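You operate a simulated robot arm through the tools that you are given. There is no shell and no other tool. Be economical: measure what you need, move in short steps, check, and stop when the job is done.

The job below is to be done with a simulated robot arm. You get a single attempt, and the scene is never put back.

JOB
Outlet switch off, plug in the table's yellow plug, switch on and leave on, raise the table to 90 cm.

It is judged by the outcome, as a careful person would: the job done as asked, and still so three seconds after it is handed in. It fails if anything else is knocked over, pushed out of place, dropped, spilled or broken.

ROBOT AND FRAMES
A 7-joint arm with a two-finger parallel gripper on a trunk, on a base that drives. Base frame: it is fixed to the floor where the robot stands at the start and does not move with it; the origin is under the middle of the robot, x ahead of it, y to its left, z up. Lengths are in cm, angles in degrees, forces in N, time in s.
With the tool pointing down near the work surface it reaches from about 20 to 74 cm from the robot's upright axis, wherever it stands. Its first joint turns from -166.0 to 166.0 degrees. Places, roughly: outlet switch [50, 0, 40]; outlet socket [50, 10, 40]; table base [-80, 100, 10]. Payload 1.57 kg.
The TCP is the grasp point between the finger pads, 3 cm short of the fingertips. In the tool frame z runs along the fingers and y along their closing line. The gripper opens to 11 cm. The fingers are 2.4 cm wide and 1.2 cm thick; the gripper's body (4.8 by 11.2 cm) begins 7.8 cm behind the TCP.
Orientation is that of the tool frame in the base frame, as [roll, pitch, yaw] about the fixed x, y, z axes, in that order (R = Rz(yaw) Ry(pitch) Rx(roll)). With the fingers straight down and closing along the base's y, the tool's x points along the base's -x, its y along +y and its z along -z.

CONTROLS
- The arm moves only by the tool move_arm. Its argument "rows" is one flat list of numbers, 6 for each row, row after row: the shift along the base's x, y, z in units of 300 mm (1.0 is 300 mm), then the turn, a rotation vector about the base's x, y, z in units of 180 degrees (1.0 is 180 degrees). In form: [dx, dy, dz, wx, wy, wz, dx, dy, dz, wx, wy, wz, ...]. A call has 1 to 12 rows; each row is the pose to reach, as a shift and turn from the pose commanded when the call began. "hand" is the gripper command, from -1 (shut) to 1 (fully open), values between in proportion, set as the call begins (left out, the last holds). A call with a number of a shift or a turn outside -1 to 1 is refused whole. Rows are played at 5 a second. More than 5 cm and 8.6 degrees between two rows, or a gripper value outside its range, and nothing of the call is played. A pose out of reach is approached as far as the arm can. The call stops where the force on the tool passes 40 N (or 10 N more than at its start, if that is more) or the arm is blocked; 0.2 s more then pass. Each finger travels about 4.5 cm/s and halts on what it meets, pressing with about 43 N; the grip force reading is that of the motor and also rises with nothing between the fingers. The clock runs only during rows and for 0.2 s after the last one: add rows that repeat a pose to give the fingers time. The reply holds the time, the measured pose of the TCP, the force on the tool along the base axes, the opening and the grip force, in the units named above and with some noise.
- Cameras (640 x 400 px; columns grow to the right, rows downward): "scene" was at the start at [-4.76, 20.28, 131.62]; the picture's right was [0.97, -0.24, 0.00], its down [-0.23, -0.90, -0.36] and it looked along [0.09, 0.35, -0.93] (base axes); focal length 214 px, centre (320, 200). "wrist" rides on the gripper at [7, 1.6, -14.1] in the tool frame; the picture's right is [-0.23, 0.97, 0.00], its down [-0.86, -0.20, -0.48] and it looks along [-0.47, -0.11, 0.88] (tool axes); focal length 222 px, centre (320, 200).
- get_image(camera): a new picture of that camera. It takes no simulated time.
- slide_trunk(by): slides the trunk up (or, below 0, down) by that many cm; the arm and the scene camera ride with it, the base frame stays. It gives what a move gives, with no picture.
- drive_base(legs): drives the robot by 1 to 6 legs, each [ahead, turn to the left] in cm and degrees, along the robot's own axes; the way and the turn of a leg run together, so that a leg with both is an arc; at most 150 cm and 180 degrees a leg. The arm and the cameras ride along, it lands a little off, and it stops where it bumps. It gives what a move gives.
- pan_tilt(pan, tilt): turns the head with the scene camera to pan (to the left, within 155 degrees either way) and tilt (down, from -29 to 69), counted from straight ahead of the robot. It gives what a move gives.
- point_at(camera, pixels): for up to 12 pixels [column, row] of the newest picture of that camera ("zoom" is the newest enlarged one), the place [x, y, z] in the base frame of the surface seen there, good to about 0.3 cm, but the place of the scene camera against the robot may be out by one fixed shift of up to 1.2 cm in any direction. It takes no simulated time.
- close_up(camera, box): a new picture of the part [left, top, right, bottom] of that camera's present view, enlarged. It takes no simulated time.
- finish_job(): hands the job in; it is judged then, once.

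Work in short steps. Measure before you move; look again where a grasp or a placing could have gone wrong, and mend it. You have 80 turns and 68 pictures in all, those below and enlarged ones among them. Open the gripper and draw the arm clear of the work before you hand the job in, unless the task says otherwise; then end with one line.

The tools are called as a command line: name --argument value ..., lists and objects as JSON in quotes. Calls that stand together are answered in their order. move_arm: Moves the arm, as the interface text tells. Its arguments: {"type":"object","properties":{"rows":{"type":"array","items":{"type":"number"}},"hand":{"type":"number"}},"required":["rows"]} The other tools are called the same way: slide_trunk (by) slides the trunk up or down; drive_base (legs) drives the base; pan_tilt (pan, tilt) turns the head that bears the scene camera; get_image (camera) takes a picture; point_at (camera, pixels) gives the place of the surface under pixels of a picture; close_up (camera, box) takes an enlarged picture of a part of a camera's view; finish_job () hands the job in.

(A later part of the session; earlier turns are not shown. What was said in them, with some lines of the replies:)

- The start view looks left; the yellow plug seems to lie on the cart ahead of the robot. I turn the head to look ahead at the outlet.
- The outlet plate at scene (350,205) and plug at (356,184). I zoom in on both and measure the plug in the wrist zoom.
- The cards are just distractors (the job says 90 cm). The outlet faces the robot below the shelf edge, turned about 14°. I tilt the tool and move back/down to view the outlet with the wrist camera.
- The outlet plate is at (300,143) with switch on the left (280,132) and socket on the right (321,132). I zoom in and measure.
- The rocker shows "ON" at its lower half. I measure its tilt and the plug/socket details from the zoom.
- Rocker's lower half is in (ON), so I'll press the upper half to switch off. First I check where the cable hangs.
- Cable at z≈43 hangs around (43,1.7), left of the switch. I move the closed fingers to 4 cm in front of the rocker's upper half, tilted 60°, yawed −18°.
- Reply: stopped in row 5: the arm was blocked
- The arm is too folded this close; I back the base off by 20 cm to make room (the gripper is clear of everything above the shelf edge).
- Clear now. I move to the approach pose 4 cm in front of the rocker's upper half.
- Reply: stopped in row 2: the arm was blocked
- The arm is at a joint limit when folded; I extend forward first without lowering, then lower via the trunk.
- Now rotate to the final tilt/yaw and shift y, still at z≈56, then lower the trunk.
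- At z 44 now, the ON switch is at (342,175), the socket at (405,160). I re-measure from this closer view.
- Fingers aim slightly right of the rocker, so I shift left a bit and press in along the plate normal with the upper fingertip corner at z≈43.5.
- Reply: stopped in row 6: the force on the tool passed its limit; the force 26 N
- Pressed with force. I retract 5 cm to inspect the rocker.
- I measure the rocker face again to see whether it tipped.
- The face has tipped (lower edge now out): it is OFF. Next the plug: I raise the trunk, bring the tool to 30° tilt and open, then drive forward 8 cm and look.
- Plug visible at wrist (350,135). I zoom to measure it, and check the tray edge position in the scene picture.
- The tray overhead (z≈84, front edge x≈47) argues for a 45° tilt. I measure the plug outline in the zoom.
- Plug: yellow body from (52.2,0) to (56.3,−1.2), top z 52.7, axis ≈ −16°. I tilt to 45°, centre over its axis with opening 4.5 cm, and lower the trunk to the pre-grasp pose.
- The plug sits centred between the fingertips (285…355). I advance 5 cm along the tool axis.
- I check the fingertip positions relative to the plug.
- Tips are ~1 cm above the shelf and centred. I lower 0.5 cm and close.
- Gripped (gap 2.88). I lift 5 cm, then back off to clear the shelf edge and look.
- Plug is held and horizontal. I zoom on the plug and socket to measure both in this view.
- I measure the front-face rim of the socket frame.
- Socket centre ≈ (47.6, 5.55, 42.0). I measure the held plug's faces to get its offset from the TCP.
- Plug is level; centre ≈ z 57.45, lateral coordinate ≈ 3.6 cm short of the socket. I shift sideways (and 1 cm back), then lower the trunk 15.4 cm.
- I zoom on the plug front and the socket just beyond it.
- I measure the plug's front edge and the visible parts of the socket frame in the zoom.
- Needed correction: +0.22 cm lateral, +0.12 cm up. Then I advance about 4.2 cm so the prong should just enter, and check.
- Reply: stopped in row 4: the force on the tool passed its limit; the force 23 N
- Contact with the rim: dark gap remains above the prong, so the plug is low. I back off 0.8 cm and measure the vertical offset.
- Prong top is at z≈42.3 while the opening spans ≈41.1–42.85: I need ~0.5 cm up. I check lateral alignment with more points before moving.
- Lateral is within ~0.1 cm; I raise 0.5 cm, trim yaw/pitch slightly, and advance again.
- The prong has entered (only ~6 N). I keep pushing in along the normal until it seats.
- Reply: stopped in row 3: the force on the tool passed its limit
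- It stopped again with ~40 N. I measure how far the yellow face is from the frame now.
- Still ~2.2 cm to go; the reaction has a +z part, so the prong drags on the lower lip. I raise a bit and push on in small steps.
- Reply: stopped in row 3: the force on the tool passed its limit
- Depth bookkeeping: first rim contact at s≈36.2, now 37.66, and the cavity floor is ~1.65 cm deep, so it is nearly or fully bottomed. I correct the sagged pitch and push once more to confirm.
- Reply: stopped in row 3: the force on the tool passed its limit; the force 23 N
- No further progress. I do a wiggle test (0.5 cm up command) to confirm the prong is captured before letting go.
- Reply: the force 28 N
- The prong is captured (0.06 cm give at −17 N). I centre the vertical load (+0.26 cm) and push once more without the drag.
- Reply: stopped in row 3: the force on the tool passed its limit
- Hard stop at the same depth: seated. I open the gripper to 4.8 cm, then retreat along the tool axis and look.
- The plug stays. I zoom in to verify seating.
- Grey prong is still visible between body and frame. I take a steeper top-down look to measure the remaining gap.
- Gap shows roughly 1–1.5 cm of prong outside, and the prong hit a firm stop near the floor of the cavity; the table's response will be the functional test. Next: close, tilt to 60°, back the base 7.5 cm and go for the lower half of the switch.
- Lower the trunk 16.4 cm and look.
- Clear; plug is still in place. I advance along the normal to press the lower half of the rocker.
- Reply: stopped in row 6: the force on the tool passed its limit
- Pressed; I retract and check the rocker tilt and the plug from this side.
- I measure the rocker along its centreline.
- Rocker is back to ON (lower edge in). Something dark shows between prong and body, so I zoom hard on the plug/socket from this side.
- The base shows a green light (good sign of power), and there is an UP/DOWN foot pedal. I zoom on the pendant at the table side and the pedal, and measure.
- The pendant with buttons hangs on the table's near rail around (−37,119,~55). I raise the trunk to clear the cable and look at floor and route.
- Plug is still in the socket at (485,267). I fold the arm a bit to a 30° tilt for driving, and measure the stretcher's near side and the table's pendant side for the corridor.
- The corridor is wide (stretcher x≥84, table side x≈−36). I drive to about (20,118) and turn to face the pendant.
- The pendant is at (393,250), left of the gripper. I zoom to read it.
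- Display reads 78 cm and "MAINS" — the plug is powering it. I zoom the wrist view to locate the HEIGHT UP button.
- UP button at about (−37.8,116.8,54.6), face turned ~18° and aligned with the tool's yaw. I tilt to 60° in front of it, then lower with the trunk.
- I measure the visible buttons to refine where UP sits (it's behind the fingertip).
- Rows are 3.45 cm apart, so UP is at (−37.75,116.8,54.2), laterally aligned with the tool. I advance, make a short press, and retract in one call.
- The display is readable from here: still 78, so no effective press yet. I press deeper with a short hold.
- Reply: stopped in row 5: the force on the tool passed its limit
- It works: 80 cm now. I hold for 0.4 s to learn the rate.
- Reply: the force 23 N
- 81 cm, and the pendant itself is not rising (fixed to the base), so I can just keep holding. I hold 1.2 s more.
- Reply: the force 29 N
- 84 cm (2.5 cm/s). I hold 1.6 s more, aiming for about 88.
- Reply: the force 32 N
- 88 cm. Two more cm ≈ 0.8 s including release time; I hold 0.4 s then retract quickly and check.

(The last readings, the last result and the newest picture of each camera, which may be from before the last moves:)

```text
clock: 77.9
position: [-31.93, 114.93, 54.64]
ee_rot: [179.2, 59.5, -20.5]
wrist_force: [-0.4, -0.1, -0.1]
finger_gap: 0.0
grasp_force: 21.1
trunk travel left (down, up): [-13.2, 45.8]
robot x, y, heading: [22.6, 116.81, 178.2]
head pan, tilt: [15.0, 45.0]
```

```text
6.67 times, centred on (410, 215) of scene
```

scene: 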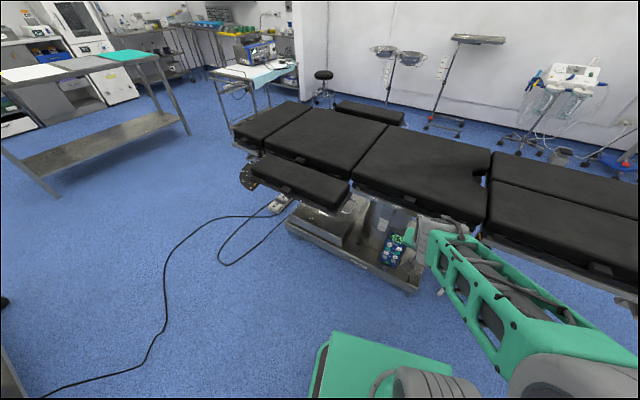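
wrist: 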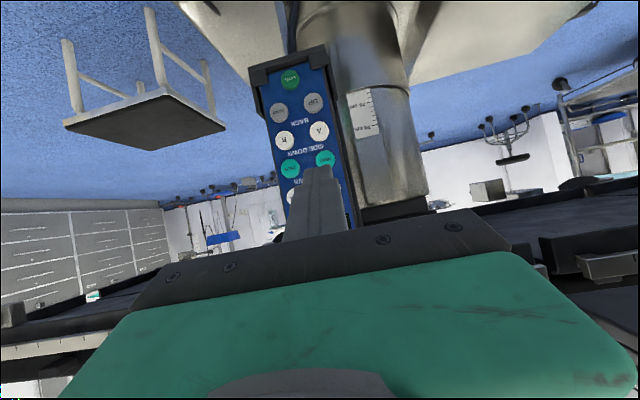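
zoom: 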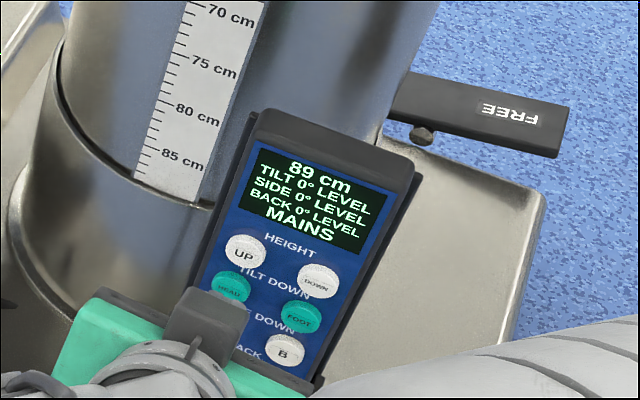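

89 cm. I make one short tap (~0.35 s effective) for the last centimetre.

move_arm --rows '[-0.049, 0.0159, 0, 0, 0, 0, -0.089, 0.0289, 0, 0, 0, 0, -0.1257, 0.0408, 0, 0, 0, 0, -0.1257, 0.0408, 0, 0, 0, 0, -0.03, 0.01, 0, 0, 0, 0, 0, 0, 0, 0, 0, 0]'

close_up --camera "scene" --box '[380, 185, 440, 245]'

```text
clock: 79.3
position: [-31.82, 115.15, 54.54]
ee_rot: [179.3, 59.5, -20.7]
wrist_force: [0.3, 0.2, 0.3]
finger_gap: 0.0
grasp_force: 20.8
trunk travel left (down, up): [-13.2, 45.8]
robot x, y, heading: [22.77, 116.78, 178.5]
head pan, tilt: [15.0, 45.0]
```

```text
6.67 times, centred on (410, 215) of scene
```

zoom: 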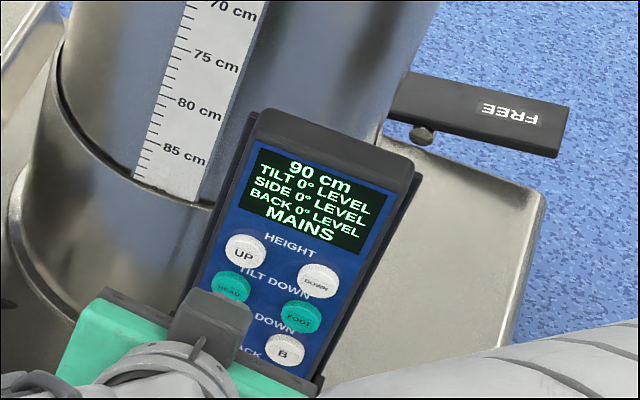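

90 cm, all level, MAINS. I back away, open the gripper, and take a final look.

drive_base --legs '[[-12, 0]]'

move_arm --rows '[0, 0, 0, 0, 0, 0, 0, 0, 0, 0, 0, 0, 0, 0, 0, 0, 0, 0, 0, 0, 0, 0, 0, 0, 0, 0, 0, 0, 0, 0, 0, 0, 0, 0, 0, 0]' --hand 1

get_image --camera "scene"

close_up --camera "scene" --box '[370, 170, 450, 240]'

```text
clock: 80.5
position: [-19.83, 114.69, 54.56]
ee_rot: [179.3, 59.4, -20.4]
wrist_force: [0.4, -0.1, 0.3]
finger_gap: 0.01
grasp_force: 20.5
trunk travel left (down, up): [-13.2, 45.8]
robot x, y, heading: [34.55, 116.28, 178.0]
head pan, tilt: [15.0, 45.0]
```

```text
clock: 81.9
position: [-19.8, 114.7, 54.5]
ee_rot: [179.3, 59.4, -20.4]
wrist_force: [0.9, -0.3, -0.7]
finger_gap: 10.98
grasp_force: 0.2
trunk travel left (down, up): [-13.2, 45.8]
robot x, y, heading: [34.8, 116.2, 178.1]
head pan, tilt: [15.0, 45.0]
```

```text
3 pictures are left
```

scene: 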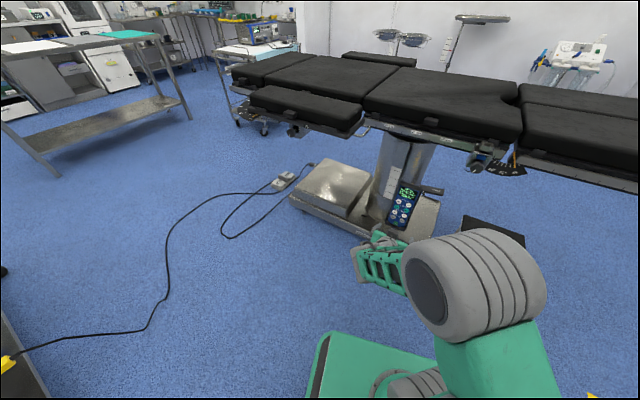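

```text
5.71 times, centred on (410, 205) of scene
```

zoom: 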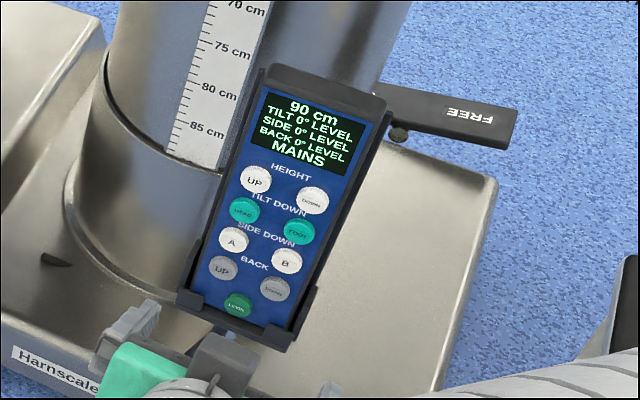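

The display holds 90 cm on MAINS, the plug is in the socket at the lower left, and the gripper is open and clear. I hand in the job.

finish_job

```text
The job is handed in.
```

I switched the outlet off, plugged in the yellow plug, switched the outlet back on and left it on, and raised the table to 90 cm; its display reads 90 cm and MAINS, although about 1–1.5 cm of the plug's prong still shows outside the socket.
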